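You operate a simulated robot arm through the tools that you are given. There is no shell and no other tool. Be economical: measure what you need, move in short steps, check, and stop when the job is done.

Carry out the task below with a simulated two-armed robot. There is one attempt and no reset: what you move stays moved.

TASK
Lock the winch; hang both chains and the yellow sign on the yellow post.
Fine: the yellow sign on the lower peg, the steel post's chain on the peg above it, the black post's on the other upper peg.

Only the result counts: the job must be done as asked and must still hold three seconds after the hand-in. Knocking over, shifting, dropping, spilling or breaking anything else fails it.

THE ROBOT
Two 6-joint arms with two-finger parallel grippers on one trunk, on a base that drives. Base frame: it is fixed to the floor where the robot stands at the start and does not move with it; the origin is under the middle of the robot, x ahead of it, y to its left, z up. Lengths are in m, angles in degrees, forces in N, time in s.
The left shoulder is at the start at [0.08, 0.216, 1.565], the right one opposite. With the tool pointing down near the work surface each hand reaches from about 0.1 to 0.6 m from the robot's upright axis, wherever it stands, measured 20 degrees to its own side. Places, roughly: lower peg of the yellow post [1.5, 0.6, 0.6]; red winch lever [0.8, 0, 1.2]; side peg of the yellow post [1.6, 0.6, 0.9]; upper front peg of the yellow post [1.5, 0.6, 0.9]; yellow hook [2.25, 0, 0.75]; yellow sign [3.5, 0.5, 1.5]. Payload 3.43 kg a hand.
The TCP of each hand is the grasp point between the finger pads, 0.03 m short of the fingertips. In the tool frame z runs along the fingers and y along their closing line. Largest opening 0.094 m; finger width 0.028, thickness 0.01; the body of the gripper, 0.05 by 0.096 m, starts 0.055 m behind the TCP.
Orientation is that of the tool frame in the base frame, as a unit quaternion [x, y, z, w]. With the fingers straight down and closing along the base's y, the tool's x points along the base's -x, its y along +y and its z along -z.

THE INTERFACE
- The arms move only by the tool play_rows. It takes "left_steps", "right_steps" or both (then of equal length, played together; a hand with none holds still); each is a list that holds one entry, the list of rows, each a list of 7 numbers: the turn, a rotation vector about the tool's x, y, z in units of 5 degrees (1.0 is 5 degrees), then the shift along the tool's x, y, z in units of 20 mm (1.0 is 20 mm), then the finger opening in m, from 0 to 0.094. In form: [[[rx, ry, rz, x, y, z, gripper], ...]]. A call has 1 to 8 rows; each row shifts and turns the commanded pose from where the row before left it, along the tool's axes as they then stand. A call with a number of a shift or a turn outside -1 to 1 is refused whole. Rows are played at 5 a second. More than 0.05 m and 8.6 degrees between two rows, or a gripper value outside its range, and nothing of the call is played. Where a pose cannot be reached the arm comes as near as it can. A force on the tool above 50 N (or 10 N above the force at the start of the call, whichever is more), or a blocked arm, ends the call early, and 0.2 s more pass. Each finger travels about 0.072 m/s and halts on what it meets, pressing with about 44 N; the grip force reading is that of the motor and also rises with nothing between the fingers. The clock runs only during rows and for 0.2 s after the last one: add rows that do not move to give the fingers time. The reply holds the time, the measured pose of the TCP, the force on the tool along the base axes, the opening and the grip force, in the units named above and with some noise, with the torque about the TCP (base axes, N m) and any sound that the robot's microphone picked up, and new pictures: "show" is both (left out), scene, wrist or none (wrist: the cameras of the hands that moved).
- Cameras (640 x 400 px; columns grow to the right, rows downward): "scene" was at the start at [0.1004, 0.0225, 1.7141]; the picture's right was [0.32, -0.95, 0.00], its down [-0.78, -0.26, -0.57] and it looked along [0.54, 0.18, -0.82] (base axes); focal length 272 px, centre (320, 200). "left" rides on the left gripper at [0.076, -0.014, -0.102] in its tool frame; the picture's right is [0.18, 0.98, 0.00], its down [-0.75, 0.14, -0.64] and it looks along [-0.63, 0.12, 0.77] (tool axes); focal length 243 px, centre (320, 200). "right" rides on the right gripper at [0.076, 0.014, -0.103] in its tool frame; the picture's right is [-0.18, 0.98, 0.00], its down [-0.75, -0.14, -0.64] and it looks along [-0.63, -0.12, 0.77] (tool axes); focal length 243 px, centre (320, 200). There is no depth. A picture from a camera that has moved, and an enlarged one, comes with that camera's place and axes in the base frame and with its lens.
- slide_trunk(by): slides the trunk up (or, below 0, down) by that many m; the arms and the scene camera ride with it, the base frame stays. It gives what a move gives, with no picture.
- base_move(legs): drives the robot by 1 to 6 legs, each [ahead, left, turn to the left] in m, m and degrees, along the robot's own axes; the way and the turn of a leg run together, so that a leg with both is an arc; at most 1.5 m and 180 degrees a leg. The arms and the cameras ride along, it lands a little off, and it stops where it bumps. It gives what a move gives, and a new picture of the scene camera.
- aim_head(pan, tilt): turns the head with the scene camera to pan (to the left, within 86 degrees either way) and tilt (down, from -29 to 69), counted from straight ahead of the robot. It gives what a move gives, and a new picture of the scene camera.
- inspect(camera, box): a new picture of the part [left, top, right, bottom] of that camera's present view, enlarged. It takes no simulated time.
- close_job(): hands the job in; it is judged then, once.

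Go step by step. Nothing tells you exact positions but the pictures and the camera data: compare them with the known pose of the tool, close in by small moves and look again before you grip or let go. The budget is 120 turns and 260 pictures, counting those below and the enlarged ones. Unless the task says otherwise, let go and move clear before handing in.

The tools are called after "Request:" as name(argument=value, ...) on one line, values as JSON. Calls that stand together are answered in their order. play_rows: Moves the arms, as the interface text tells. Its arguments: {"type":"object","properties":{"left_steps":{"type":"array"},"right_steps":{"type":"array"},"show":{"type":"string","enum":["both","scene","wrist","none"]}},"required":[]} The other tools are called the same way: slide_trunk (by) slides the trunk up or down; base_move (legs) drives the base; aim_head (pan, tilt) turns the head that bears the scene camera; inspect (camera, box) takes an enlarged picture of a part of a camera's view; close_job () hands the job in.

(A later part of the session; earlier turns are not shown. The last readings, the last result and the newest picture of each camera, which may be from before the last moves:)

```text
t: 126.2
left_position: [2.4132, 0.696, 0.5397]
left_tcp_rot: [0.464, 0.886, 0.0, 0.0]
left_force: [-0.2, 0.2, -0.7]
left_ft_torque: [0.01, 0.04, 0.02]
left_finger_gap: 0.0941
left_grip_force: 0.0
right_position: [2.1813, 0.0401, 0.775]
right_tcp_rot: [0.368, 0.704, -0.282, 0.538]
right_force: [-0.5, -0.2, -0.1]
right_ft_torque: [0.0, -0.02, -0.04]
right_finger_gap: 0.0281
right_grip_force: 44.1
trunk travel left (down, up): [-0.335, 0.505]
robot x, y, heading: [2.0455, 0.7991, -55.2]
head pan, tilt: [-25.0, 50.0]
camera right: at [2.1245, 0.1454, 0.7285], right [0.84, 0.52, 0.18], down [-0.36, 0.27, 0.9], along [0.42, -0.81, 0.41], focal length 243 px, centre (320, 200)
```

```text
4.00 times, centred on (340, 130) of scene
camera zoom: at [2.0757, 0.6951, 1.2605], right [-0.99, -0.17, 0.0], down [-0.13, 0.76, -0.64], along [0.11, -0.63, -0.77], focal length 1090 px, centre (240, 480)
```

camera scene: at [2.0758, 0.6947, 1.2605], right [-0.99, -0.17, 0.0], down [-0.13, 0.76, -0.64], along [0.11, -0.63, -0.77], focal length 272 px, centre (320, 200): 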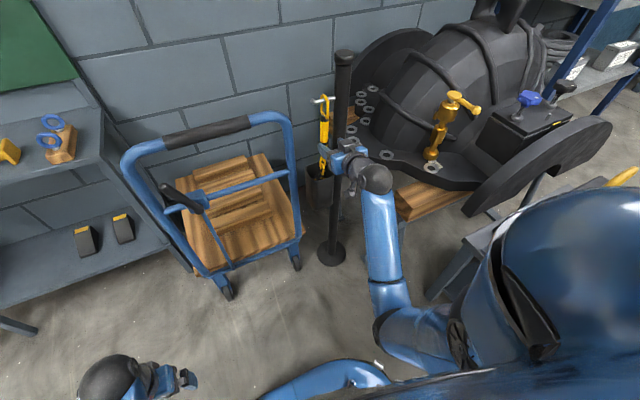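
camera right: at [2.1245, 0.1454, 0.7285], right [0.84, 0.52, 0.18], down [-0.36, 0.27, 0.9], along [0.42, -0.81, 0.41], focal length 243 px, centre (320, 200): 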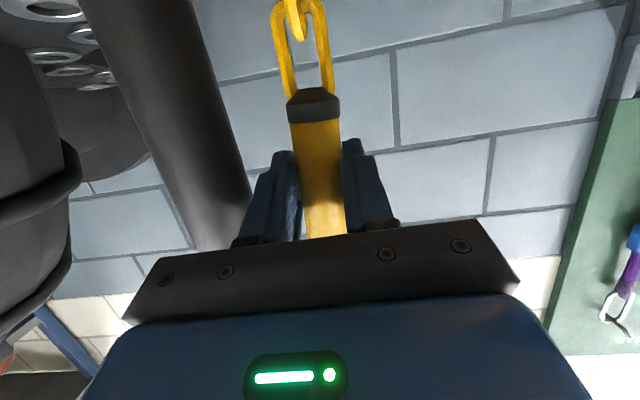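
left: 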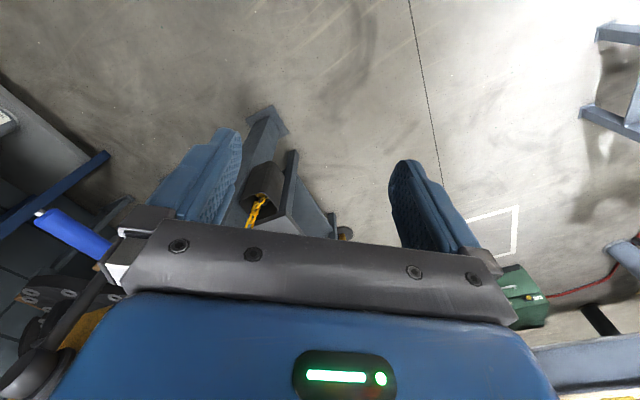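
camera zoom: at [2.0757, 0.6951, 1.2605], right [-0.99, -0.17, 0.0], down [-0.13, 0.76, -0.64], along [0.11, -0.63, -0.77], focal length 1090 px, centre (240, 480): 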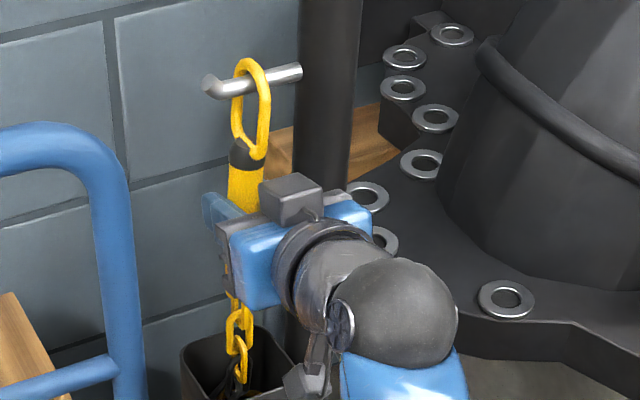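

Request:
play_rows(right_steps=[[[0, 0, 0, -0.48, 0, -0.13, 0.01], [0, 0, 0, -0.48, 0, -0.13, 0.01], [0, 0, 0, -0.48, 0, -0.13, 0.01]]], show="none")

Request:
inspect(camera="scene", box=[300, 80, 380, 180])

```text
t: 127.0
left_position: [2.4129, 0.6957, 0.5392]
left_tcp_rot: [0.464, 0.886, 0.0, 0.0]
left_force: [-0.7, -0.2, 0.0]
left_ft_torque: [0.02, 0.03, -0.01]
left_finger_gap: 0.0939
left_grip_force: 0.1
right_position: [2.1817, 0.0415, 0.8059]
right_tcp_rot: [0.368, 0.704, -0.282, 0.538]
right_force: [-0.2, 0.0, -1.5]
right_ft_torque: [0.01, -0.01, -0.01]
right_finger_gap: 0.028
right_grip_force: 44.1
trunk travel left (down, up): [-0.335, 0.505]
robot x, y, heading: [2.0445, 0.7948, -54.8]
head pan, tilt: [-25.0, 50.0]
```

```text
4.00 times, centred on (340, 130) of scene
camera zoom: at [2.0758, 0.695, 1.2605], right [-0.99, -0.17, 0.0], down [-0.13, 0.76, -0.64], along [0.11, -0.63, -0.77], focal length 1090 px, centre (240, 480)
```

zoom: 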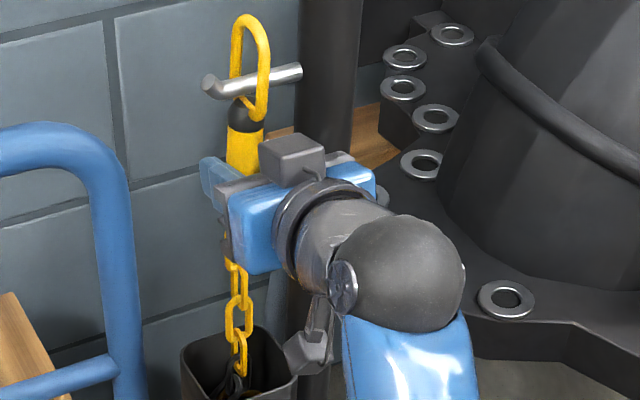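

Request:
play_rows(right_steps=[[[0, 0, 0, 0.2, 0.6, 0.05, 0.01], [0, 0, 0, 0, 0.6, 0, 0.01], [0, 0, 0, 0, 0.5, 0, 0.01]]], show="wrist")

Request:
inspect(camera="scene", box=[270, 60, 390, 200])

```text
t: 127.8
left_position: [2.4121, 0.6959, 0.5391]
left_tcp_rot: [0.464, 0.886, 0.001, 0.0]
left_force: [-0.1, -0.1, -0.4]
left_ft_torque: [-0.01, -0.03, 0.02]
left_finger_gap: 0.094
left_grip_force: 0.1
right_position: [2.2103, 0.0591, 0.8006]
right_tcp_rot: [0.368, 0.704, -0.282, 0.538]
right_force: [-0.1, -0.2, -1.5]
right_ft_torque: [0.0, 0.04, 0.0]
right_finger_gap: 0.0275
right_grip_force: 43.5
trunk travel left (down, up): [-0.335, 0.505]
robot x, y, heading: [2.0436, 0.7958, -55.2]
head pan, tilt: [-25.0, 50.0]
camera right: at [2.1531, 0.1647, 0.7537], right [0.84, 0.52, 0.18], down [-0.36, 0.27, 0.9], along [0.42, -0.81, 0.41], focal length 243 px, centre (320, 200)
```

right: 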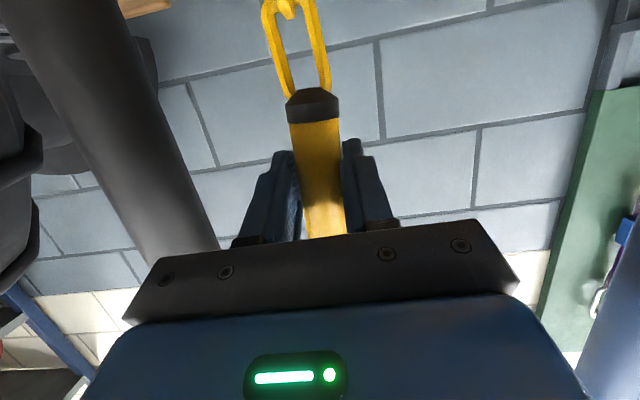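

```text
2.86 times, centred on (330, 130) of scene
camera zoom: at [2.0759, 0.6951, 1.2605], right [-0.99, -0.17, 0.0], down [-0.13, 0.76, -0.64], along [0.11, -0.63, -0.77], focal length 778 px, centre (291, 400)
```

zoom: 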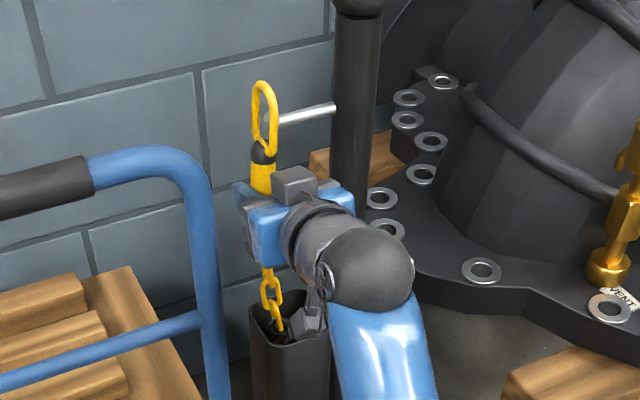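

Request:
play_rows(right_steps=[[[0, 0, 0, 0, 0.6, 0, 0.01]]], show="none")

Request:
inspect(camera="scene", box=[290, 70, 370, 150])

```text
t: 128.2
left_position: [2.4131, 0.6953, 0.5386]
left_tcp_rot: [0.464, 0.886, 0.0, 0.0]
left_force: [-0.6, -0.9, -0.1]
left_ft_torque: [0.0, 0.0, -0.01]
left_finger_gap: 0.0942
left_grip_force: 0.1
right_position: [2.2202, 0.0665, 0.8005]
right_tcp_rot: [0.369, 0.704, -0.282, 0.537]
right_force: [0.3, -0.3, -0.4]
right_ft_torque: [-0.01, 0.01, -0.01]
right_finger_gap: 0.0279
right_grip_force: 44.4
trunk travel left (down, up): [-0.335, 0.505]
robot x, y, heading: [2.0421, 0.7981, -55.4]
head pan, tilt: [-25.0, 50.0]
```

```text
5.00 times, centred on (330, 110) of scene
camera zoom: at [2.0761, 0.6952, 1.2605], right [-0.99, -0.17, 0.0], down [-0.13, 0.75, -0.64], along [0.11, -0.63, -0.77], focal length 1362 px, centre (270, 650)
```

zoom: 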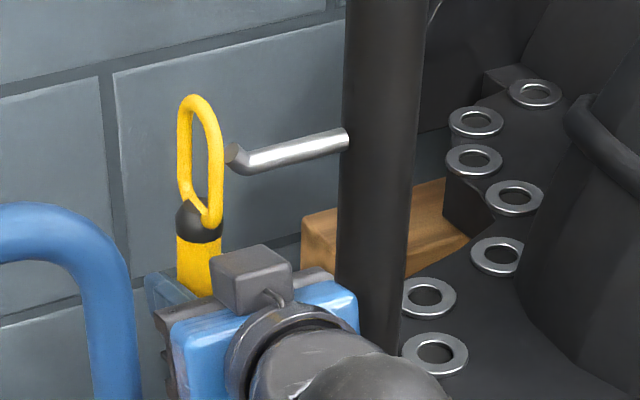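

The hook is off the black post's peg. I draw the hand back and up, and then reverse toward the outer side of the yellow post.

Request:
play_rows(right_steps=[[[0, 0, 0, 0.26, 0, -0.966, 0.01], [0, 0, 0, 0.26, 0, -0.966, 0.01], [0, 0, 0, 0.26, 0, -0.966, 0.01]]], show="none")

Request:
slide_trunk(by=0.27)

Request:
play_rows(right_steps=[[[0, 0, 0, 0.26, 0, -0.966, 0.01], [0, 0, 0, 0.26, 0, -0.966, 0.01]]], show="scene")

```text
t: 128.9
left_position: [2.4134, 0.6965, 0.5402]
left_tcp_rot: [0.465, 0.885, 0.0, 0.0]
left_force: [0.1, 0.0, 0.5]
left_ft_torque: [0.01, -0.01, -0.01]
left_finger_gap: 0.0939
left_grip_force: 0.1
right_position: [2.1854, 0.1176, 0.8017]
right_tcp_rot: [0.368, 0.704, -0.282, 0.539]
right_force: [0.6, 0.4, -0.7]
right_ft_torque: [-0.03, -0.01, 0.01]
right_finger_gap: 0.0281
right_grip_force: 44.6
trunk travel left (down, up): [-0.335, 0.505]
robot x, y, heading: [2.0455, 0.7958, -55.2]
head pan, tilt: [-25.0, 50.0]
```

```text
t: 131.7
left_position: [2.4138, 0.6959, 0.8093]
left_tcp_rot: [0.464, 0.886, 0.0, 0.0]
left_force: [0.1, -0.5, 0.7]
left_ft_torque: [0.0, -0.03, -0.02]
left_finger_gap: 0.0941
left_grip_force: 0.0
right_position: [2.1855, 0.1157, 1.071]
right_tcp_rot: [0.368, 0.704, -0.282, 0.538]
right_force: [0.1, -0.6, -1.0]
right_ft_torque: [0.06, -0.01, 0.01]
right_finger_gap: 0.0278
right_grip_force: 43.8
trunk travel left (down, up): [-0.605, 0.235]
robot x, y, heading: [2.0399, 0.7968, -55.3]
head pan, tilt: [-25.0, 50.0]
```

```text
t: 132.3
left_position: [2.4135, 0.696, 0.81]
left_tcp_rot: [0.464, 0.886, 0.0, 0.0]
left_force: [-0.4, -0.2, -0.3]
left_ft_torque: [-0.05, 0.05, -0.01]
left_finger_gap: 0.094
left_grip_force: 0.1
right_position: [2.1627, 0.1477, 1.0721]
right_tcp_rot: [0.368, 0.704, -0.283, 0.537]
right_force: [0.3, 0.3, -1.3]
right_ft_torque: [0.02, 0.0, -0.01]
right_finger_gap: 0.028
right_grip_force: 44.0
trunk travel left (down, up): [-0.605, 0.235]
robot x, y, heading: [2.0431, 0.798, -55.3]
head pan, tilt: [-25.0, 50.0]
camera scene: at [2.0752, 0.6958, 1.5306], right [-0.99, -0.17, 0.0], down [-0.13, 0.75, -0.64], along [0.11, -0.63, -0.77], focal length 272 px, centre (320, 200)
```

scene: 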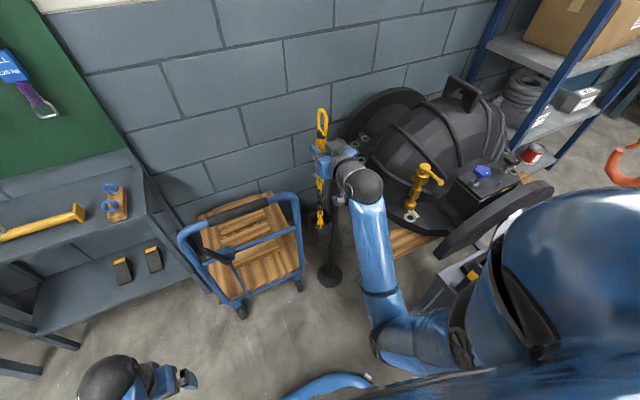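

Request:
play_rows(right_steps=[[[0, 0, 0, 0, 0.9, 0, 0.01], [0, 0, 0, 0, 0.9, 0, 0.01], [0, 0, 0, 0, 0.9, 0, 0.01], [0, 0, 0, 0, 0.9, 0, 0.01]]], show="none")

Request:
base_move(legs=[[-0.384, -0.042, 0], [-0.364, -0.121, 0]])

Request:
aim_head(pan=-15, tilt=40)

```text
t: 133.3
left_position: [2.4129, 0.6952, 0.8088]
left_tcp_rot: [0.464, 0.886, 0.0, 0.0]
left_force: [0.1, -0.7, -0.3]
left_ft_torque: [0.03, 0.02, 0.01]
left_finger_gap: 0.0941
left_grip_force: 0.0
right_position: [2.2234, 0.1904, 1.0723]
right_tcp_rot: [0.368, 0.704, -0.282, 0.538]
right_force: [-0.5, 0.3, -0.4]
right_ft_torque: [0.05, -0.01, 0.04]
right_finger_gap: 0.0277
right_grip_force: 43.7
trunk travel left (down, up): [-0.605, 0.235]
robot x, y, heading: [2.0437, 0.7953, -55.2]
head pan, tilt: [-25.0, 50.0]
```

```text
t: 137.8
left_position: [1.8495, 1.2176, 0.8099]
left_tcp_rot: [0.465, 0.885, 0.001, 0.0]
left_force: [-0.2, -0.2, 0.2]
left_ft_torque: [0.01, 0.01, 0.0]
left_finger_gap: 0.094
left_grip_force: 0.0
right_position: [1.6566, 0.7113, 1.0708]
right_tcp_rot: [0.37, 0.704, -0.283, 0.537]
right_force: [0.4, -1.2, -0.7]
right_ft_torque: [-0.05, 0.0, 0.04]
right_finger_gap: 0.0278
right_grip_force: 44.4
trunk travel left (down, up): [-0.605, 0.235]
robot x, y, heading: [1.4804, 1.3214, -55.4]
head pan, tilt: [-25.0, 50.0]
camera scene: at [1.5118, 1.2175, 1.5305], right [-0.99, -0.17, 0.0], down [-0.13, 0.76, -0.64], along [0.11, -0.63, -0.77], focal length 272 px, centre (320, 200)
```

scene: 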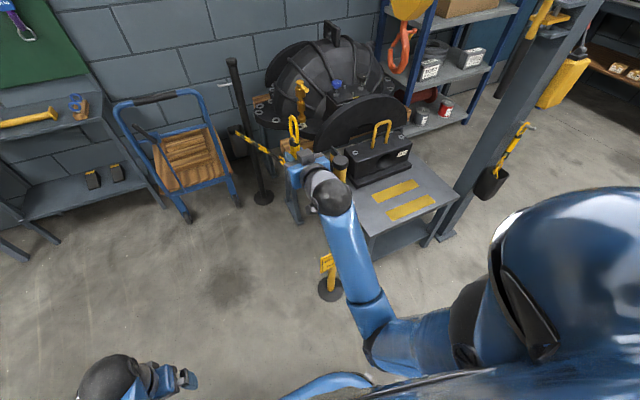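

```text
t: 138.5
left_position: [1.8489, 1.2179, 0.8085]
left_tcp_rot: [0.465, 0.885, 0.001, 0.0]
left_force: [0.8, 0.4, -0.3]
left_ft_torque: [-0.01, 0.02, 0.03]
left_finger_gap: 0.0941
left_grip_force: 0.1
right_position: [1.6564, 0.7115, 1.0719]
right_tcp_rot: [0.369, 0.703, -0.283, 0.538]
right_force: [0.3, -0.4, -1.6]
right_ft_torque: [-0.07, -0.04, -0.04]
right_finger_gap: 0.0277
right_grip_force: 43.9
trunk travel left (down, up): [-0.605, 0.235]
robot x, y, heading: [1.4743, 1.317, -55.4]
head pan, tilt: [-15.0, 40.0]
camera scene: at [1.5266, 1.2135, 1.5447], right [-0.94, -0.34, 0.0], down [-0.22, 0.61, -0.77], along [0.26, -0.72, -0.64], focal length 272 px, centre (320, 200)
```

scene: 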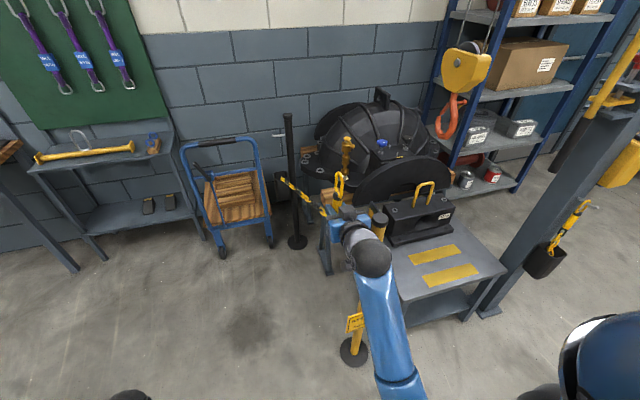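

Request:
slide_trunk(by=-0.27)

Request:
play_rows(right_steps=[[[0, 0, 0, 0, 0, 0, 0.01]]])

Request:
inspect(camera="scene", box=[300, 100, 420, 240])

```text
t: 141.2
left_position: [1.8499, 1.2187, 0.5401]
left_tcp_rot: [0.465, 0.885, 0.0, 0.001]
left_force: [-0.9, -0.9, 0.0]
left_ft_torque: [0.01, 0.02, 0.0]
left_finger_gap: 0.094
left_grip_force: 0.1
right_position: [1.6566, 0.711, 0.8029]
right_tcp_rot: [0.369, 0.704, -0.282, 0.538]
right_force: [-0.6, 1.0, -1.4]
right_ft_torque: [0.0, 0.01, 0.02]
right_finger_gap: 0.0275
right_grip_force: 43.9
trunk travel left (down, up): [-0.335, 0.505]
robot x, y, heading: [1.4801, 1.3187, -55.5]
head pan, tilt: [-15.0, 40.0]
```

```text
t: 141.6
left_position: [1.8486, 1.2178, 0.5402]
left_tcp_rot: [0.465, 0.885, 0.0, 0.0]
left_force: [-0.5, 0.5, 0.7]
left_ft_torque: [0.01, 0.03, 0.05]
left_finger_gap: 0.0939
left_grip_force: 0.1
right_position: [1.6567, 0.7105, 0.8033]
right_tcp_rot: [0.368, 0.704, -0.281, 0.538]
right_force: [-0.1, 0.7, -1.4]
right_ft_torque: [0.03, -0.01, -0.01]
right_finger_gap: 0.0275
right_grip_force: 44.2
trunk travel left (down, up): [-0.335, 0.505]
robot x, y, heading: [1.4779, 1.32, -55.5]
head pan, tilt: [-15.0, 40.0]
camera scene: at [1.5269, 1.2135, 1.2747], right [-0.94, -0.34, 0.0], down [-0.22, 0.61, -0.77], along [0.26, -0.72, -0.64], focal length 272 px, centre (320, 200)
camera right: at [1.6, 0.8157, 0.7559], right [0.84, 0.52, 0.18], down [-0.36, 0.27, 0.9], along [0.42, -0.81, 0.41], focal length 243 px, centre (320, 200)
```

scene: 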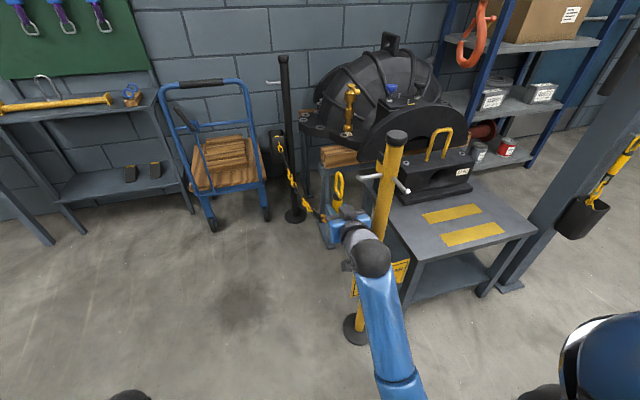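
right: 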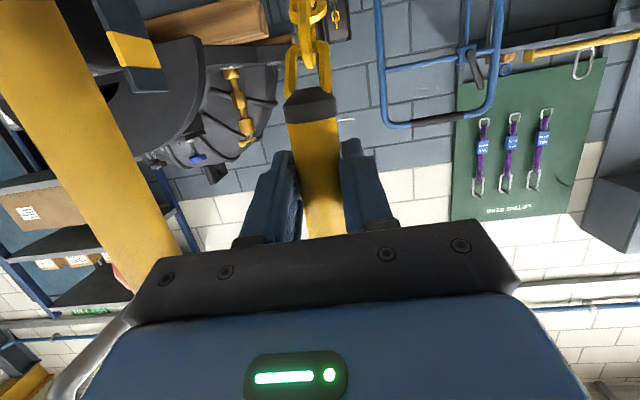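

```text
2.86 times, centred on (360, 170) of scene
camera zoom: at [1.5269, 1.2135, 1.2747], right [-0.94, -0.34, 0.0], down [-0.22, 0.61, -0.77], along [0.26, -0.72, -0.64], focal length 778 px, centre (206, 286)
```

zoom: 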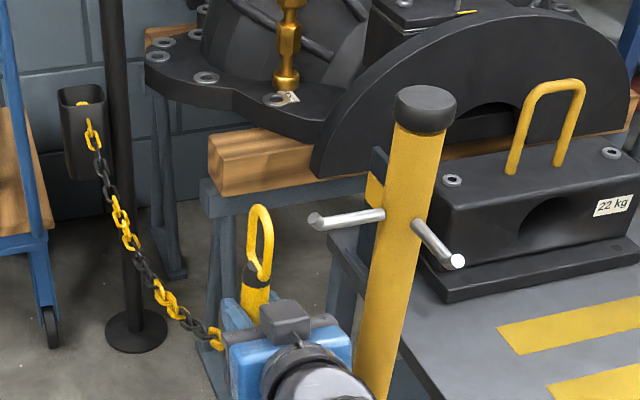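

The chain is along nicely and the hook stands beside the side peg. I align it in depth, then slide it on toward the post.

Request:
play_rows(right_steps=[[[0, 0, 0, -0.17, 0, 0.63, 0.01], [0, 0, 0, -0.17, 0, 0.63, 0.01], [0, 0, 0, 0, -0.9, 0, 0.01], [0, 0, 0, 0, -0.9, 0, 0.01]]], show="none")

Request:
inspect(camera="scene", box=[330, 140, 410, 220])

```text
t: 142.6
left_position: [1.849, 1.2167, 0.5401]
left_tcp_rot: [0.465, 0.885, 0.0, 0.001]
left_force: [0.2, 0.2, 0.1]
left_ft_torque: [-0.02, 0.0, 0.05]
left_finger_gap: 0.094
left_grip_force: 0.0
right_position: [1.6408, 0.6693, 0.8028]
right_tcp_rot: [0.369, 0.704, -0.283, 0.538]
right_force: [-0.5, -0.2, -0.6]
right_ft_torque: [0.01, 0.02, -0.01]
right_finger_gap: 0.0275
right_grip_force: 43.4
trunk travel left (down, up): [-0.335, 0.505]
robot x, y, heading: [1.4796, 1.3205, -55.5]
head pan, tilt: [-15.0, 40.0]
```

```text
5.00 times, centred on (370, 180) of scene
camera zoom: at [1.5268, 1.2133, 1.2747], right [-0.94, -0.34, 0.0], down [-0.22, 0.61, -0.77], along [0.26, -0.72, -0.64], focal length 1362 px, centre (70, 300)
```

zoom: 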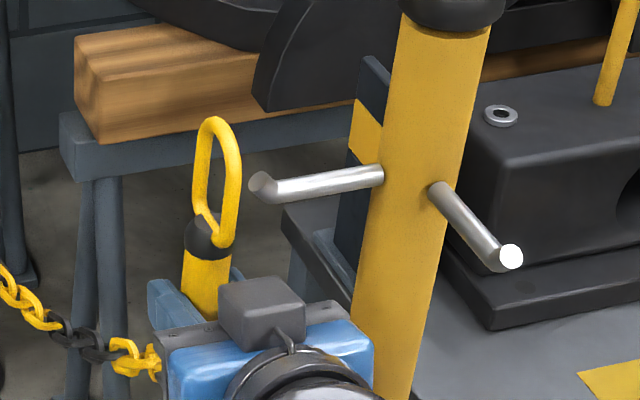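

Request:
play_rows(right_steps=[[[0, 0, 0, 0, -0.75, 0, 0.01], [0, 0, 0, 0, -0.75, 0, 0.01]]], show="none")

Request:
inspect(camera="scene", box=[330, 140, 410, 220])

```text
t: 143.2
left_position: [1.8485, 1.2176, 0.5392]
left_tcp_rot: [0.466, 0.885, 0.001, 0.0]
left_force: [0.1, -0.4, -0.1]
left_ft_torque: [-0.01, 0.05, -0.01]
left_finger_gap: 0.0939
left_grip_force: 0.0
right_position: [1.6171, 0.6517, 0.8031]
right_tcp_rot: [0.369, 0.704, -0.283, 0.538]
right_force: [-0.6, -0.5, -1.4]
right_ft_torque: [0.05, 0.0, -0.02]
right_finger_gap: 0.0274
right_grip_force: 44.0
trunk travel left (down, up): [-0.335, 0.505]
robot x, y, heading: [1.4792, 1.32, -55.7]
head pan, tilt: [-15.0, 40.0]
```

```text
5.00 times, centred on (370, 180) of scene
camera zoom: at [1.5268, 1.2133, 1.2747], right [-0.94, -0.34, 0.0], down [-0.22, 0.61, -0.77], along [0.26, -0.72, -0.64], focal length 1362 px, centre (70, 300)
```

zoom: 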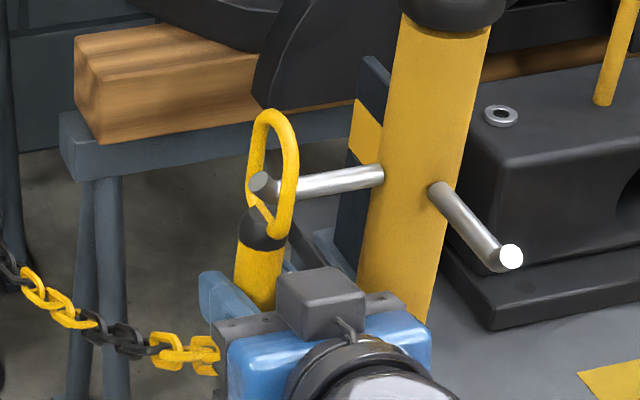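

Request:
play_rows(right_steps=[[[0, 0, 0, 0.24, -0.3, 0.06, 0.01], [0, 0, 0, 0, -0.6, 0, 0.01]]], show="none")

Request:
inspect(camera="scene", box=[330, 140, 410, 220])

```text
t: 143.8
left_position: [1.8486, 1.2166, 0.5396]
left_tcp_rot: [0.465, 0.886, 0.001, 0.0]
left_force: [-0.3, -0.8, -0.1]
left_ft_torque: [-0.01, 0.0, 0.03]
left_finger_gap: 0.094
left_grip_force: 0.0
right_position: [1.6028, 0.6418, 0.7982]
right_tcp_rot: [0.37, 0.703, -0.283, 0.537]
right_force: [0.4, 0.2, -0.9]
right_ft_torque: [-0.01, 0.04, 0.0]
right_finger_gap: 0.0272
right_grip_force: 44.2
trunk travel left (down, up): [-0.335, 0.505]
robot x, y, heading: [1.4795, 1.319, -55.3]
head pan, tilt: [-15.0, 40.0]
```

```text
5.00 times, centred on (370, 180) of scene
camera zoom: at [1.5268, 1.2133, 1.2747], right [-0.94, -0.34, 0.0], down [-0.22, 0.61, -0.77], along [0.26, -0.72, -0.64], focal length 1362 px, centre (70, 300)
```

zoom: 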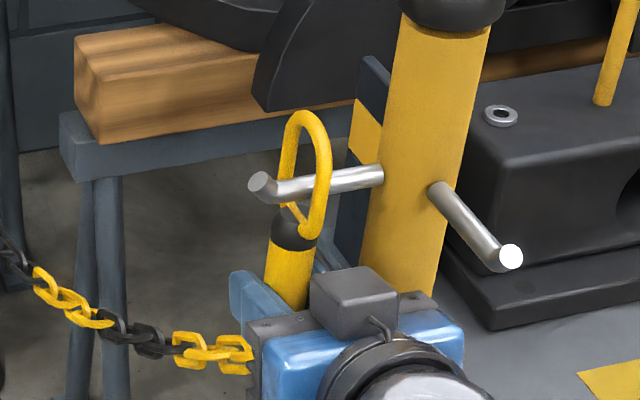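

Request:
play_rows(right_steps=[[[0, 0, 0, 0.29, 0, 0.078, 0.01], [0, 0, 0, 0.29, 0, 0.078, 0.01], [0, 0, 0, 0.29, 0, 0.078, 0.01], [0, 0, 0, 0.29, 0, 0.078, 0.01]]], show="none")

Request:
inspect(camera="scene", box=[330, 140, 410, 220])

```text
t: 144.8
left_position: [1.8481, 1.2182, 0.5395]
left_tcp_rot: [0.465, 0.885, 0.0, 0.0]
left_force: [0.0, 0.3, 0.5]
left_ft_torque: [0.02, 0.0, 0.01]
left_finger_gap: 0.094
left_grip_force: 0.1
right_position: [1.6025, 0.6421, 0.7756]
right_tcp_rot: [0.368, 0.702, -0.283, 0.539]
right_force: [-0.7, 1.0, 2.9]
right_ft_torque: [-0.16, -0.15, 0.03]
right_finger_gap: 0.0274
right_grip_force: 43.8
trunk travel left (down, up): [-0.335, 0.505]
robot x, y, heading: [1.4778, 1.3188, -55.4]
head pan, tilt: [-15.0, 40.0]
```

```text
5.00 times, centred on (370, 180) of scene
camera zoom: at [1.5264, 1.2146, 1.2749], right [-0.94, -0.34, 0.0], down [-0.22, 0.6, -0.77], along [0.26, -0.72, -0.64], focal length 1362 px, centre (70, 300)
```

zoom: 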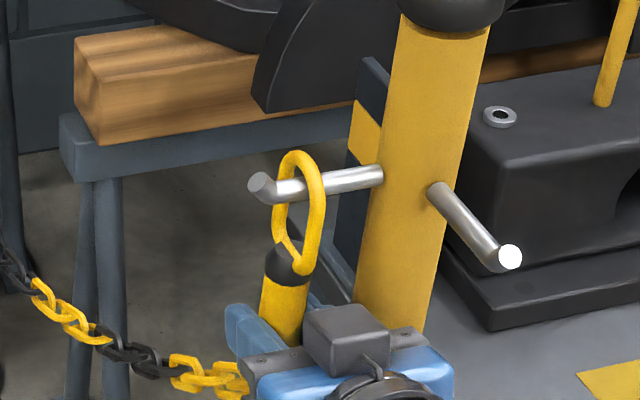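

Request:
play_rows(right_steps=[[[0, 0, 0, 0, 0, 0, 0.032], [0, 0, 0, 0, 0, 0, 0.04], [0, 0, 0, 0, 0, 0, 0.044], [0, 0, 0, 0, 0, 0, 0.044]]], show="none")

Request:
inspect(camera="scene", box=[330, 140, 410, 220])

Request:
inspect(camera="right", box=[160, 40, 480, 240])

```text
t: 145.8
left_position: [1.8481, 1.2173, 0.5403]
left_tcp_rot: [0.465, 0.885, 0.0, 0.0]
left_force: [0.0, -0.8, 0.1]
left_ft_torque: [0.0, 0.02, 0.0]
left_finger_gap: 0.0942
left_grip_force: 0.1
right_position: [1.6014, 0.6406, 0.7749]
right_tcp_rot: [0.369, 0.704, -0.282, 0.537]
right_force: [0.3, -0.4, -0.4]
right_ft_torque: [-0.01, 0.01, 0.0]
right_finger_gap: 0.0441
right_grip_force: 0.0
trunk travel left (down, up): [-0.335, 0.505]
robot x, y, heading: [1.4784, 1.3185, -55.4]
head pan, tilt: [-15.0, 40.0]
```

```text
5.00 times, centred on (370, 180) of scene
camera zoom: at [1.5269, 1.2136, 1.2747], right [-0.94, -0.34, 0.0], down [-0.22, 0.61, -0.77], along [0.26, -0.72, -0.64], focal length 1362 px, centre (70, 300)
```

zoom: 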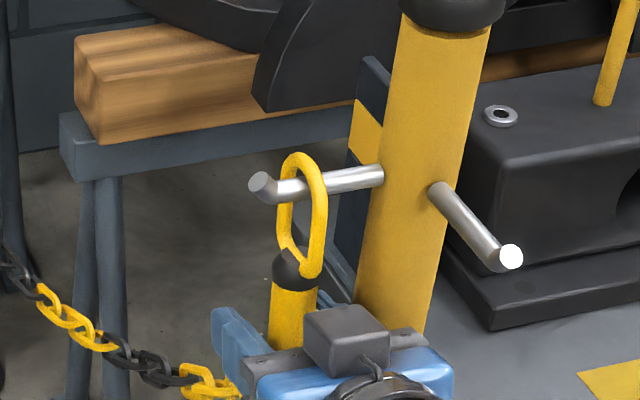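

```text
2.00 times, centred on (320, 140) of right
camera zoom: at [1.5467, 0.7463, 0.7275], right [0.84, 0.52, 0.18], down [-0.36, 0.27, 0.9], along [0.42, -0.81, 0.41], focal length 485 px, centre (320, 320)
```

zoom: 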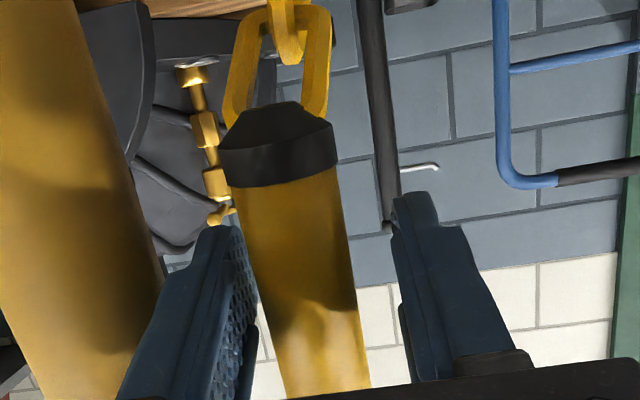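

Hook hangs on the side peg. I retract straight back.

Request:
play_rows(right_steps=[[[0, 0, 0, 0.26, 0, -0.966, 0.044], [0, 0, 0, 0.26, 0, -0.966, 0.044], [0, 0, 0, 0.26, 0, -0.966, 0.044], [0, 0, 0, 0.26, 0, -0.966, 0.044], [0, 0, 0, 0.26, 0, -0.966, 0.044], [0, 0, 0, 0.26, 0, -0.966, 0.044]]])

```text
t: 147.2
left_position: [1.8488, 1.2174, 0.539]
left_tcp_rot: [0.465, 0.885, 0.0, 0.0]
left_force: [-0.6, 0.5, 0.7]
left_ft_torque: [-0.02, 0.0, 0.01]
left_finger_gap: 0.0939
left_grip_force: 0.1
right_position: [1.5326, 0.7403, 0.7753]
right_tcp_rot: [0.368, 0.703, -0.282, 0.538]
right_force: [-0.7, 0.6, -0.5]
right_ft_torque: [-0.01, -0.01, -0.04]
right_finger_gap: 0.0439
right_grip_force: 0.1
trunk travel left (down, up): [-0.335, 0.505]
robot x, y, heading: [1.483, 1.3212, -55.4]
head pan, tilt: [-15.0, 40.0]
camera scene: at [1.5266, 1.2141, 1.2748], right [-0.94, -0.34, 0.0], down [-0.22, 0.61, -0.77], along [0.26, -0.72, -0.64], focal length 272 px, centre (320, 200)
camera right: at [1.4768, 0.8461, 0.7294], right [0.84, 0.52, 0.18], down [-0.36, 0.27, 0.9], along [0.42, -0.81, 0.41], focal length 243 px, centre (320, 200)
```

scene: 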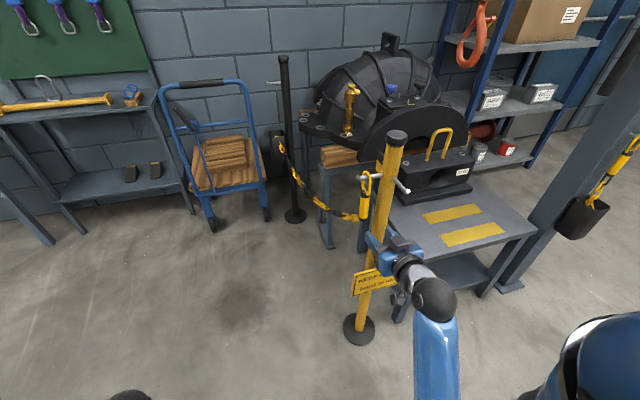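
right: 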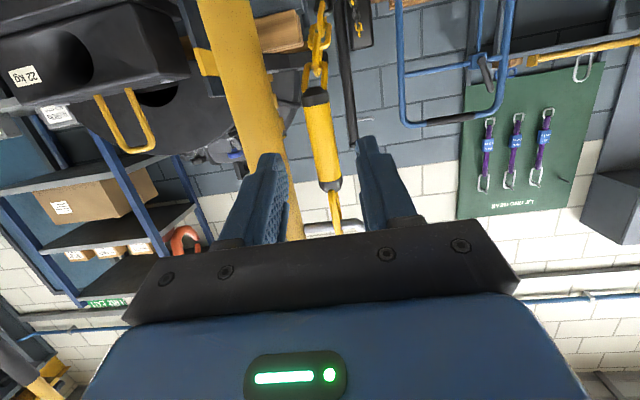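

The second chain is hung. Next is the steel post's chain: same facing, about 1.05 m to the right. I back off slightly and slide sideways.

Request:
base_move(legs=[[-0.12, 0, 0], [0, -0.95, 0]])

Request:
inspect(camera="scene", box=[280, 60, 600, 300])

```text
t: 153.0
left_position: [1.0061, 0.7773, 0.5405]
left_tcp_rot: [0.461, 0.887, 0.0, 0.0]
left_force: [0.4, -0.2, -0.2]
left_ft_torque: [0.0, -0.03, -0.02]
left_finger_gap: 0.0942
left_grip_force: 0.1
right_position: [0.6944, 0.2969, 0.7754]
right_tcp_rot: [0.366, 0.705, -0.28, 0.539]
right_force: [-0.1, 0.0, -0.9]
right_ft_torque: [0.01, 0.0, -0.01]
right_finger_gap: 0.044
right_grip_force: 0.1
trunk travel left (down, up): [-0.335, 0.505]
robot x, y, heading: [0.6329, 0.8725, -54.7]
head pan, tilt: [-15.0, 40.0]
camera scene: at [0.6836, 0.77, 1.2747], right [-0.94, -0.34, 0.0], down [-0.22, 0.6, -0.77], along [0.26, -0.72, -0.64], focal length 272 px, centre (320, 200)
```

scene: 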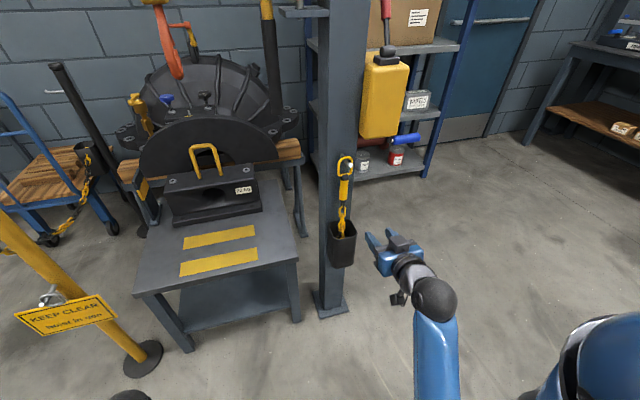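

```text
1.67 times, centred on (440, 180) of scene
camera zoom: at [0.6836, 0.77, 1.2747], right [-0.94, -0.34, 0.0], down [-0.22, 0.6, -0.77], along [0.26, -0.72, -0.64], focal length 454 px, centre (120, 233)
```

zoom: 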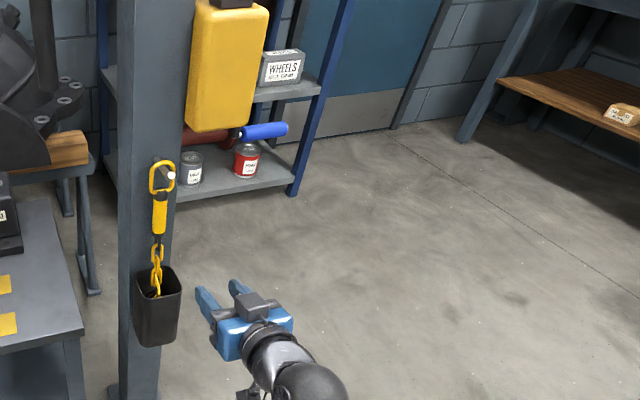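

Request:
play_rows(right_steps=[[[0, 0, 0, -0.24, 0.215, 0.885, 0.06], [0, 0, 0, -0.24, 0.215, 0.885, 0.06], [0, 0, 0, -0.24, 0.215, 0.885, 0.06], [0, 0, 0, -0.24, 0.215, 0.885, 0.06], [0, 0, 0, -0.24, 0.215, 0.885, 0.06], [0, 0, 0, -0.24, 0.215, 0.885, 0.06]]])

Request:
inspect(camera="right", box=[200, 40, 420, 240])

```text
t: 154.4
left_position: [1.0062, 0.7765, 0.5394]
left_tcp_rot: [0.461, 0.887, 0.0, -0.001]
left_force: [-0.5, -0.5, 0.1]
left_ft_torque: [0.01, -0.02, -0.02]
left_finger_gap: 0.0938
left_grip_force: 0.1
right_position: [0.7784, 0.2221, 0.7756]
right_tcp_rot: [0.366, 0.705, -0.28, 0.539]
right_force: [-0.9, -0.6, -0.7]
right_ft_torque: [-0.03, 0.0, 0.01]
right_finger_gap: 0.06
right_grip_force: 0.0
trunk travel left (down, up): [-0.335, 0.505]
robot x, y, heading: [0.6357, 0.8742, -54.9]
head pan, tilt: [-15.0, 40.0]
camera scene: at [0.6842, 0.7699, 1.2747], right [-0.94, -0.34, 0.0], down [-0.22, 0.6, -0.77], along [0.26, -0.72, -0.64], focal length 272 px, centre (320, 200)
camera right: at [0.721, 0.3267, 0.7287], right [0.83, 0.53, 0.18], down [-0.36, 0.26, 0.9], along [0.42, -0.81, 0.41], focal length 243 px, centre (320, 200)
```

scene: 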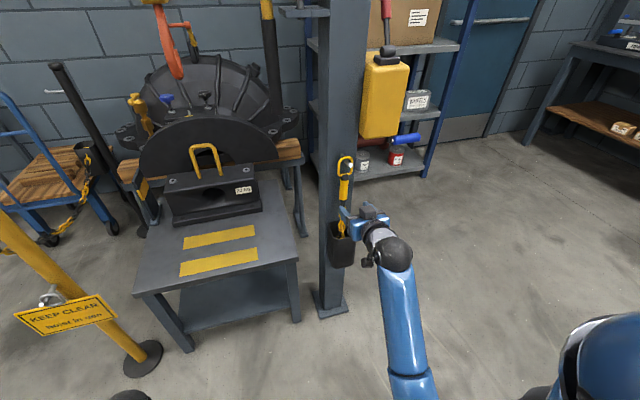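
right: 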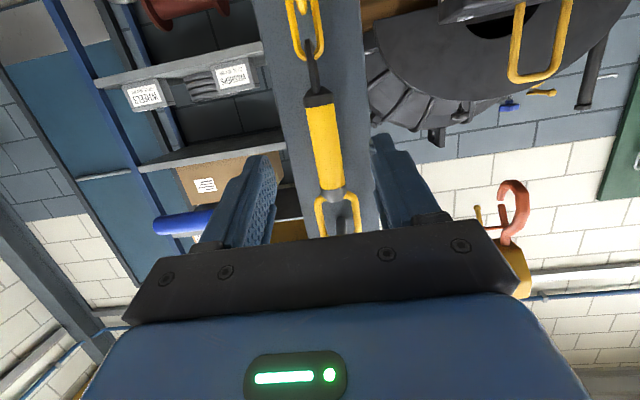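

```text
2.00 times, centred on (310, 140) of right
camera zoom: at [0.721, 0.3267, 0.7287], right [0.83, 0.53, 0.18], down [-0.36, 0.26, 0.9], along [0.42, -0.81, 0.41], focal length 485 px, centre (340, 320)
```

zoom: 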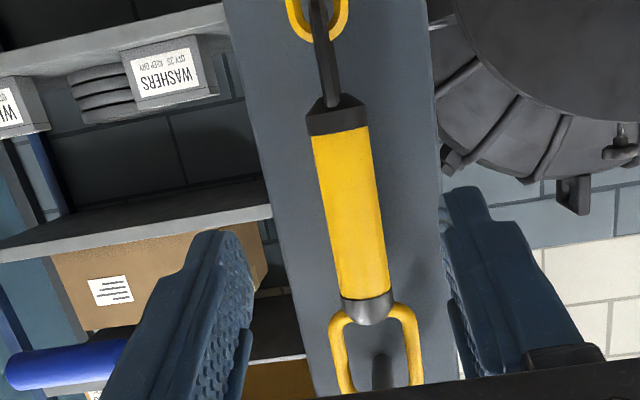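

Request:
play_rows(right_steps=[[[0, 0, 0, -0.26, -0.025, 0.95, 0.06], [0, 0, 0, -0.26, -0.025, 0.95, 0.06], [0, 0, 0, -0.26, -0.025, 0.95, 0.06], [0, 0, 0, -0.26, -0.025, 0.95, 0.06]]], show="none")

Request:
inspect(camera="right", box=[200, 40, 420, 240])

Request:
inspect(camera="scene", box=[300, 140, 400, 260])

```text
t: 155.4
left_position: [1.006, 0.7761, 0.5389]
left_tcp_rot: [0.461, 0.888, 0.0, 0.0]
left_force: [-0.1, 0.6, -0.2]
left_ft_torque: [0.0, -0.01, 0.02]
left_finger_gap: 0.094
left_grip_force: 0.1
right_position: [0.8228, 0.1558, 0.7753]
right_tcp_rot: [0.366, 0.706, -0.28, 0.539]
right_force: [0.6, 0.1, -0.2]
right_ft_torque: [0.0, -0.03, 0.0]
right_finger_gap: 0.06
right_grip_force: 0.1
trunk travel left (down, up): [-0.335, 0.505]
robot x, y, heading: [0.635, 0.8746, -54.9]
head pan, tilt: [-15.0, 40.0]
```

```text
2.00 times, centred on (310, 140) of right
camera zoom: at [0.7657, 0.261, 0.7288], right [0.83, 0.53, 0.18], down [-0.36, 0.26, 0.9], along [0.42, -0.81, 0.41], focal length 485 px, centre (340, 320)
```

zoom: 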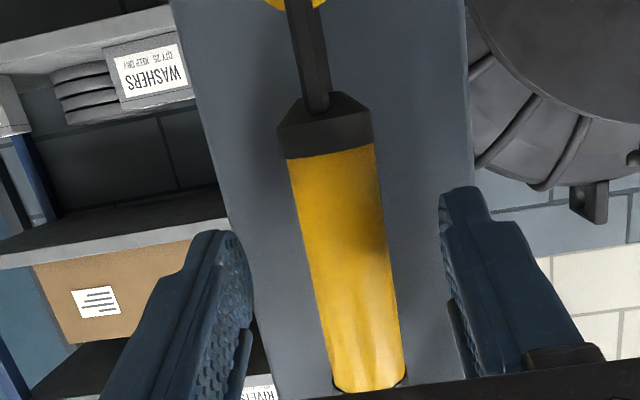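

```text
3.33 times, centred on (350, 200) of scene
camera zoom: at [0.6841, 0.7698, 1.2747], right [-0.94, -0.34, 0.0], down [-0.22, 0.6, -0.77], along [0.26, -0.72, -0.64], focal length 908 px, centre (220, 200)
```

zoom: 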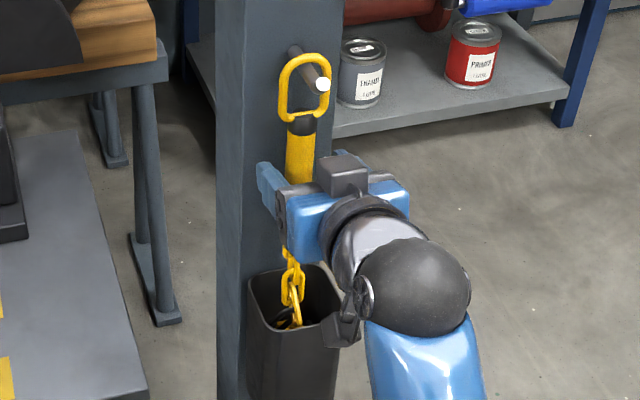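

Request:
play_rows(right_steps=[[[0, 0, 0, -0.25, 0, 0.92, 0.06], [0, 0, 0, 0, 0, 0, 0.045], [0, 0, 0, 0, 0, 0, 0.03], [0, 0, 0, 0, 0, 0, 0.02], [0, 0, 0, 0, 0, 0, 0.01], [0, 0, 0, 0, 0, 0, 0.01]]], show="none")

Request:
inspect(camera="right", box=[200, 40, 420, 240])

Request:
inspect(camera="scene", box=[300, 140, 400, 260])

```text
t: 156.8
left_position: [1.0059, 0.7776, 0.539]
left_tcp_rot: [0.461, 0.888, 0.0, 0.0]
left_force: [-0.3, -1.0, 0.3]
left_ft_torque: [0.0, 0.0, -0.02]
left_finger_gap: 0.0939
left_grip_force: 0.0
right_position: [0.8338, 0.1417, 0.7762]
right_tcp_rot: [0.366, 0.704, -0.282, 0.54]
right_force: [1.3, -0.6, 2.0]
right_ft_torque: [0.11, 0.03, -0.01]
right_finger_gap: 0.028
right_grip_force: 44.1
trunk travel left (down, up): [-0.335, 0.505]
robot x, y, heading: [0.6341, 0.8761, -54.8]
head pan, tilt: [-15.0, 40.0]
```

```text
2.00 times, centred on (310, 140) of right
camera zoom: at [0.7765, 0.246, 0.7293], right [0.83, 0.53, 0.18], down [-0.36, 0.27, 0.9], along [0.42, -0.81, 0.41], focal length 485 px, centre (340, 320)
```

zoom: 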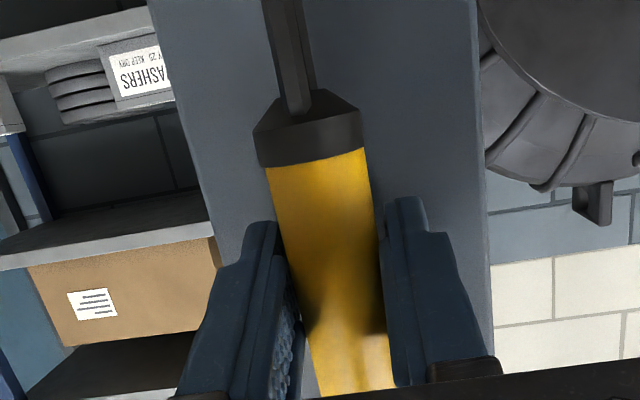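

```text
3.33 times, centred on (350, 200) of scene
camera zoom: at [0.6839, 0.7702, 1.2748], right [-0.94, -0.34, 0.0], down [-0.22, 0.6, -0.77], along [0.26, -0.72, -0.64], focal length 908 px, centre (220, 200)
```

zoom: 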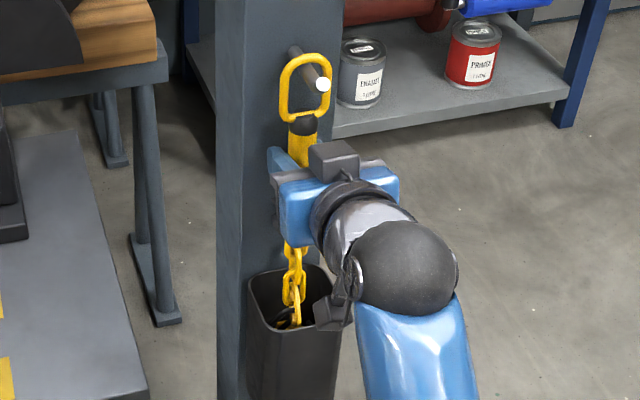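

Request:
play_rows(right_steps=[[[0, 0, 0, -0.45, 0, -0.12, 0.01], [0, 0, 0, -0.45, 0, -0.12, 0.01], [0, 0, 0, -0.45, 0, -0.12, 0.01]]], show="none")

Request:
inspect(camera="scene", box=[310, 130, 380, 200])

```text
t: 157.6
left_position: [1.0059, 0.7761, 0.5398]
left_tcp_rot: [0.461, 0.887, 0.0, 0.0]
left_force: [0.1, -0.4, 0.2]
left_ft_torque: [0.03, 0.0, 0.01]
left_finger_gap: 0.0936
left_grip_force: 0.0
right_position: [0.8334, 0.1413, 0.8032]
right_tcp_rot: [0.366, 0.705, -0.28, 0.539]
right_force: [0.5, 0.2, -1.8]
right_ft_torque: [0.07, 0.0, 0.02]
right_finger_gap: 0.0279
right_grip_force: 43.7
trunk travel left (down, up): [-0.335, 0.505]
robot x, y, heading: [0.6342, 0.8706, -54.8]
head pan, tilt: [-15.0, 40.0]
```

```text
5.71 times, centred on (345, 165) of scene
camera zoom: at [0.684, 0.77, 1.2747], right [-0.94, -0.34, 0.0], down [-0.22, 0.6, -0.77], along [0.26, -0.72, -0.64], focal length 1556 px, centre (177, 400)
```

zoom: 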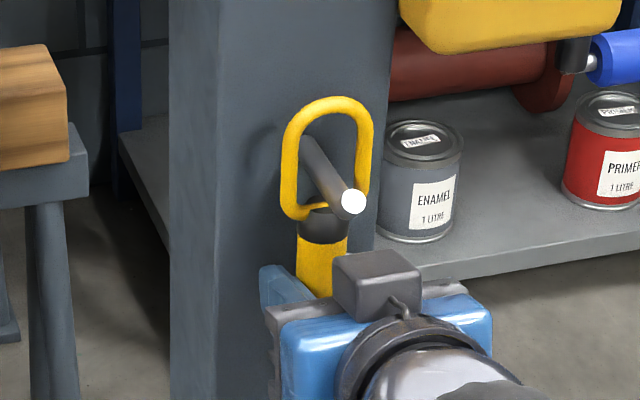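

Request:
play_rows(right_steps=[[[0, 0, 0, 0.26, 0, -0.966, 0.01], [0, 0, 0, 0.26, 0, -0.966, 0.01], [0, 0, 0, 0.26, 0, -0.966, 0.01]]], show="none")

Request:
inspect(camera="scene", box=[310, 130, 410, 250])

```text
t: 158.4
left_position: [1.0048, 0.7766, 0.5393]
left_tcp_rot: [0.461, 0.887, 0.001, 0.0]
left_force: [-0.1, 0.0, 0.8]
left_ft_torque: [0.01, 0.03, -0.03]
left_finger_gap: 0.0939
left_grip_force: 0.1
right_position: [0.801, 0.19, 0.8049]
right_tcp_rot: [0.365, 0.705, -0.28, 0.539]
right_force: [0.3, 0.0, -0.3]
right_ft_torque: [0.05, -0.02, 0.01]
right_finger_gap: 0.0281
right_grip_force: 43.9
trunk travel left (down, up): [-0.335, 0.505]
robot x, y, heading: [0.6378, 0.8777, -55.0]
head pan, tilt: [-15.0, 40.0]
```

```text
3.33 times, centred on (360, 190) of scene
camera zoom: at [0.6836, 0.7704, 1.2748], right [-0.94, -0.34, 0.0], down [-0.22, 0.6, -0.77], along [0.26, -0.72, -0.64], focal length 908 px, centre (187, 233)
```

zoom: 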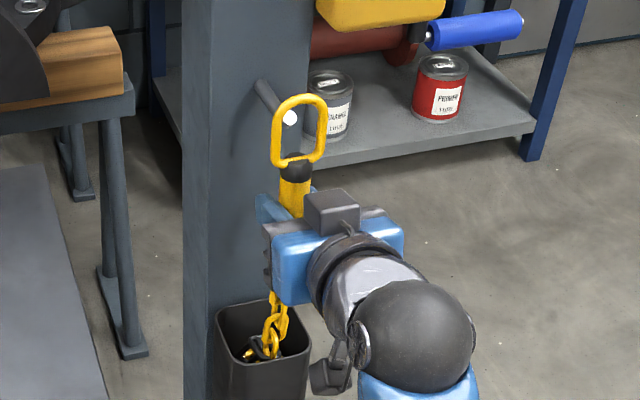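

Request:
play_rows(right_steps=[[[0, 0, 0, 0.26, 0, -0.966, 0.01], [0, 0, 0, 0.26, 0, -0.966, 0.01], [0, 0, 0, 0.26, 0, -0.966, 0.01], [0, 0, 0, 0.26, 0, -0.966, 0.01]]], show="none")

Request:
base_move(legs=[[-0.03, 0.3, 0], [0, 0.54, -0.5]])

Request:
inspect(camera="scene", box=[300, 100, 460, 300])

```text
t: 159.4
left_position: [1.0059, 0.7774, 0.5401]
left_tcp_rot: [0.462, 0.887, 0.0, 0.0]
left_force: [0.4, 0.1, 0.0]
left_ft_torque: [0.0, -0.03, -0.03]
left_finger_gap: 0.0944
left_grip_force: 0.0
right_position: [0.7544, 0.2555, 0.8052]
right_tcp_rot: [0.365, 0.705, -0.28, 0.539]
right_force: [-0.3, 0.1, -0.9]
right_ft_torque: [0.02, 0.0, 0.01]
right_finger_gap: 0.028
right_grip_force: 43.7
trunk travel left (down, up): [-0.335, 0.505]
robot x, y, heading: [0.6361, 0.8739, -54.9]
head pan, tilt: [-15.0, 40.0]
```

```text
t: 164.2
left_position: [1.6699, 1.274, 0.5397]
left_tcp_rot: [0.465, 0.885, -0.001, 0.0]
left_force: [0.0, 0.6, -0.2]
left_ft_torque: [0.01, 0.01, 0.0]
left_finger_gap: 0.094
left_grip_force: 0.1
right_position: [1.4142, 0.753, 0.8054]
right_tcp_rot: [0.368, 0.704, -0.282, 0.538]
right_force: [0.2, -1.3, -0.6]
right_ft_torque: [0.03, -0.01, -0.02]
right_finger_gap: 0.028
right_grip_force: 43.6
trunk travel left (down, up): [-0.335, 0.505]
robot x, y, heading: [1.3005, 1.3739, -55.2]
head pan, tilt: [-15.0, 40.0]
camera scene: at [1.3483, 1.2695, 1.2747], right [-0.94, -0.34, 0.0], down [-0.22, 0.61, -0.77], along [0.26, -0.72, -0.64], focal length 272 px, centre (320, 200)
```

scene: 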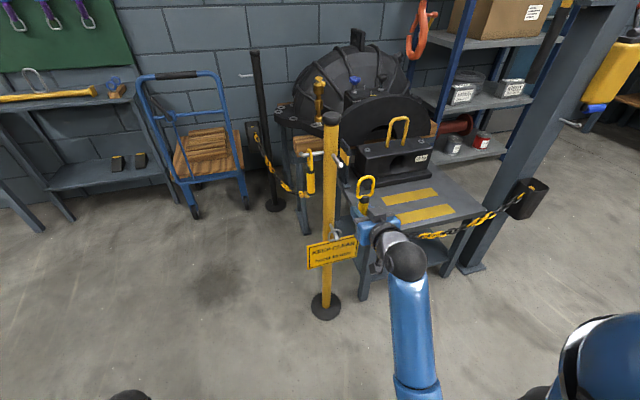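

```text
2.00 times, centred on (380, 200) of scene
camera zoom: at [1.3483, 1.2695, 1.2747], right [-0.94, -0.34, 0.0], down [-0.22, 0.61, -0.77], along [0.26, -0.72, -0.64], focal length 545 px, centre (200, 200)
```

zoom: 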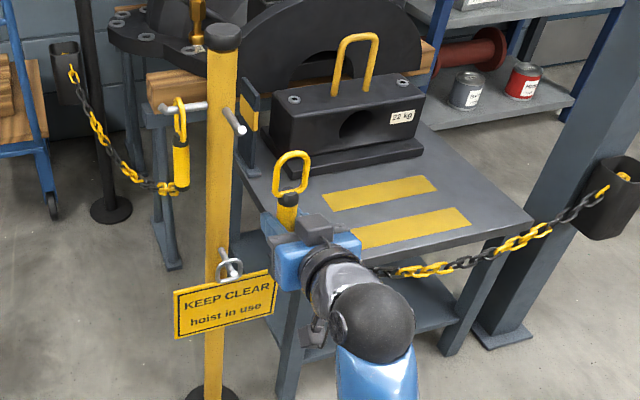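

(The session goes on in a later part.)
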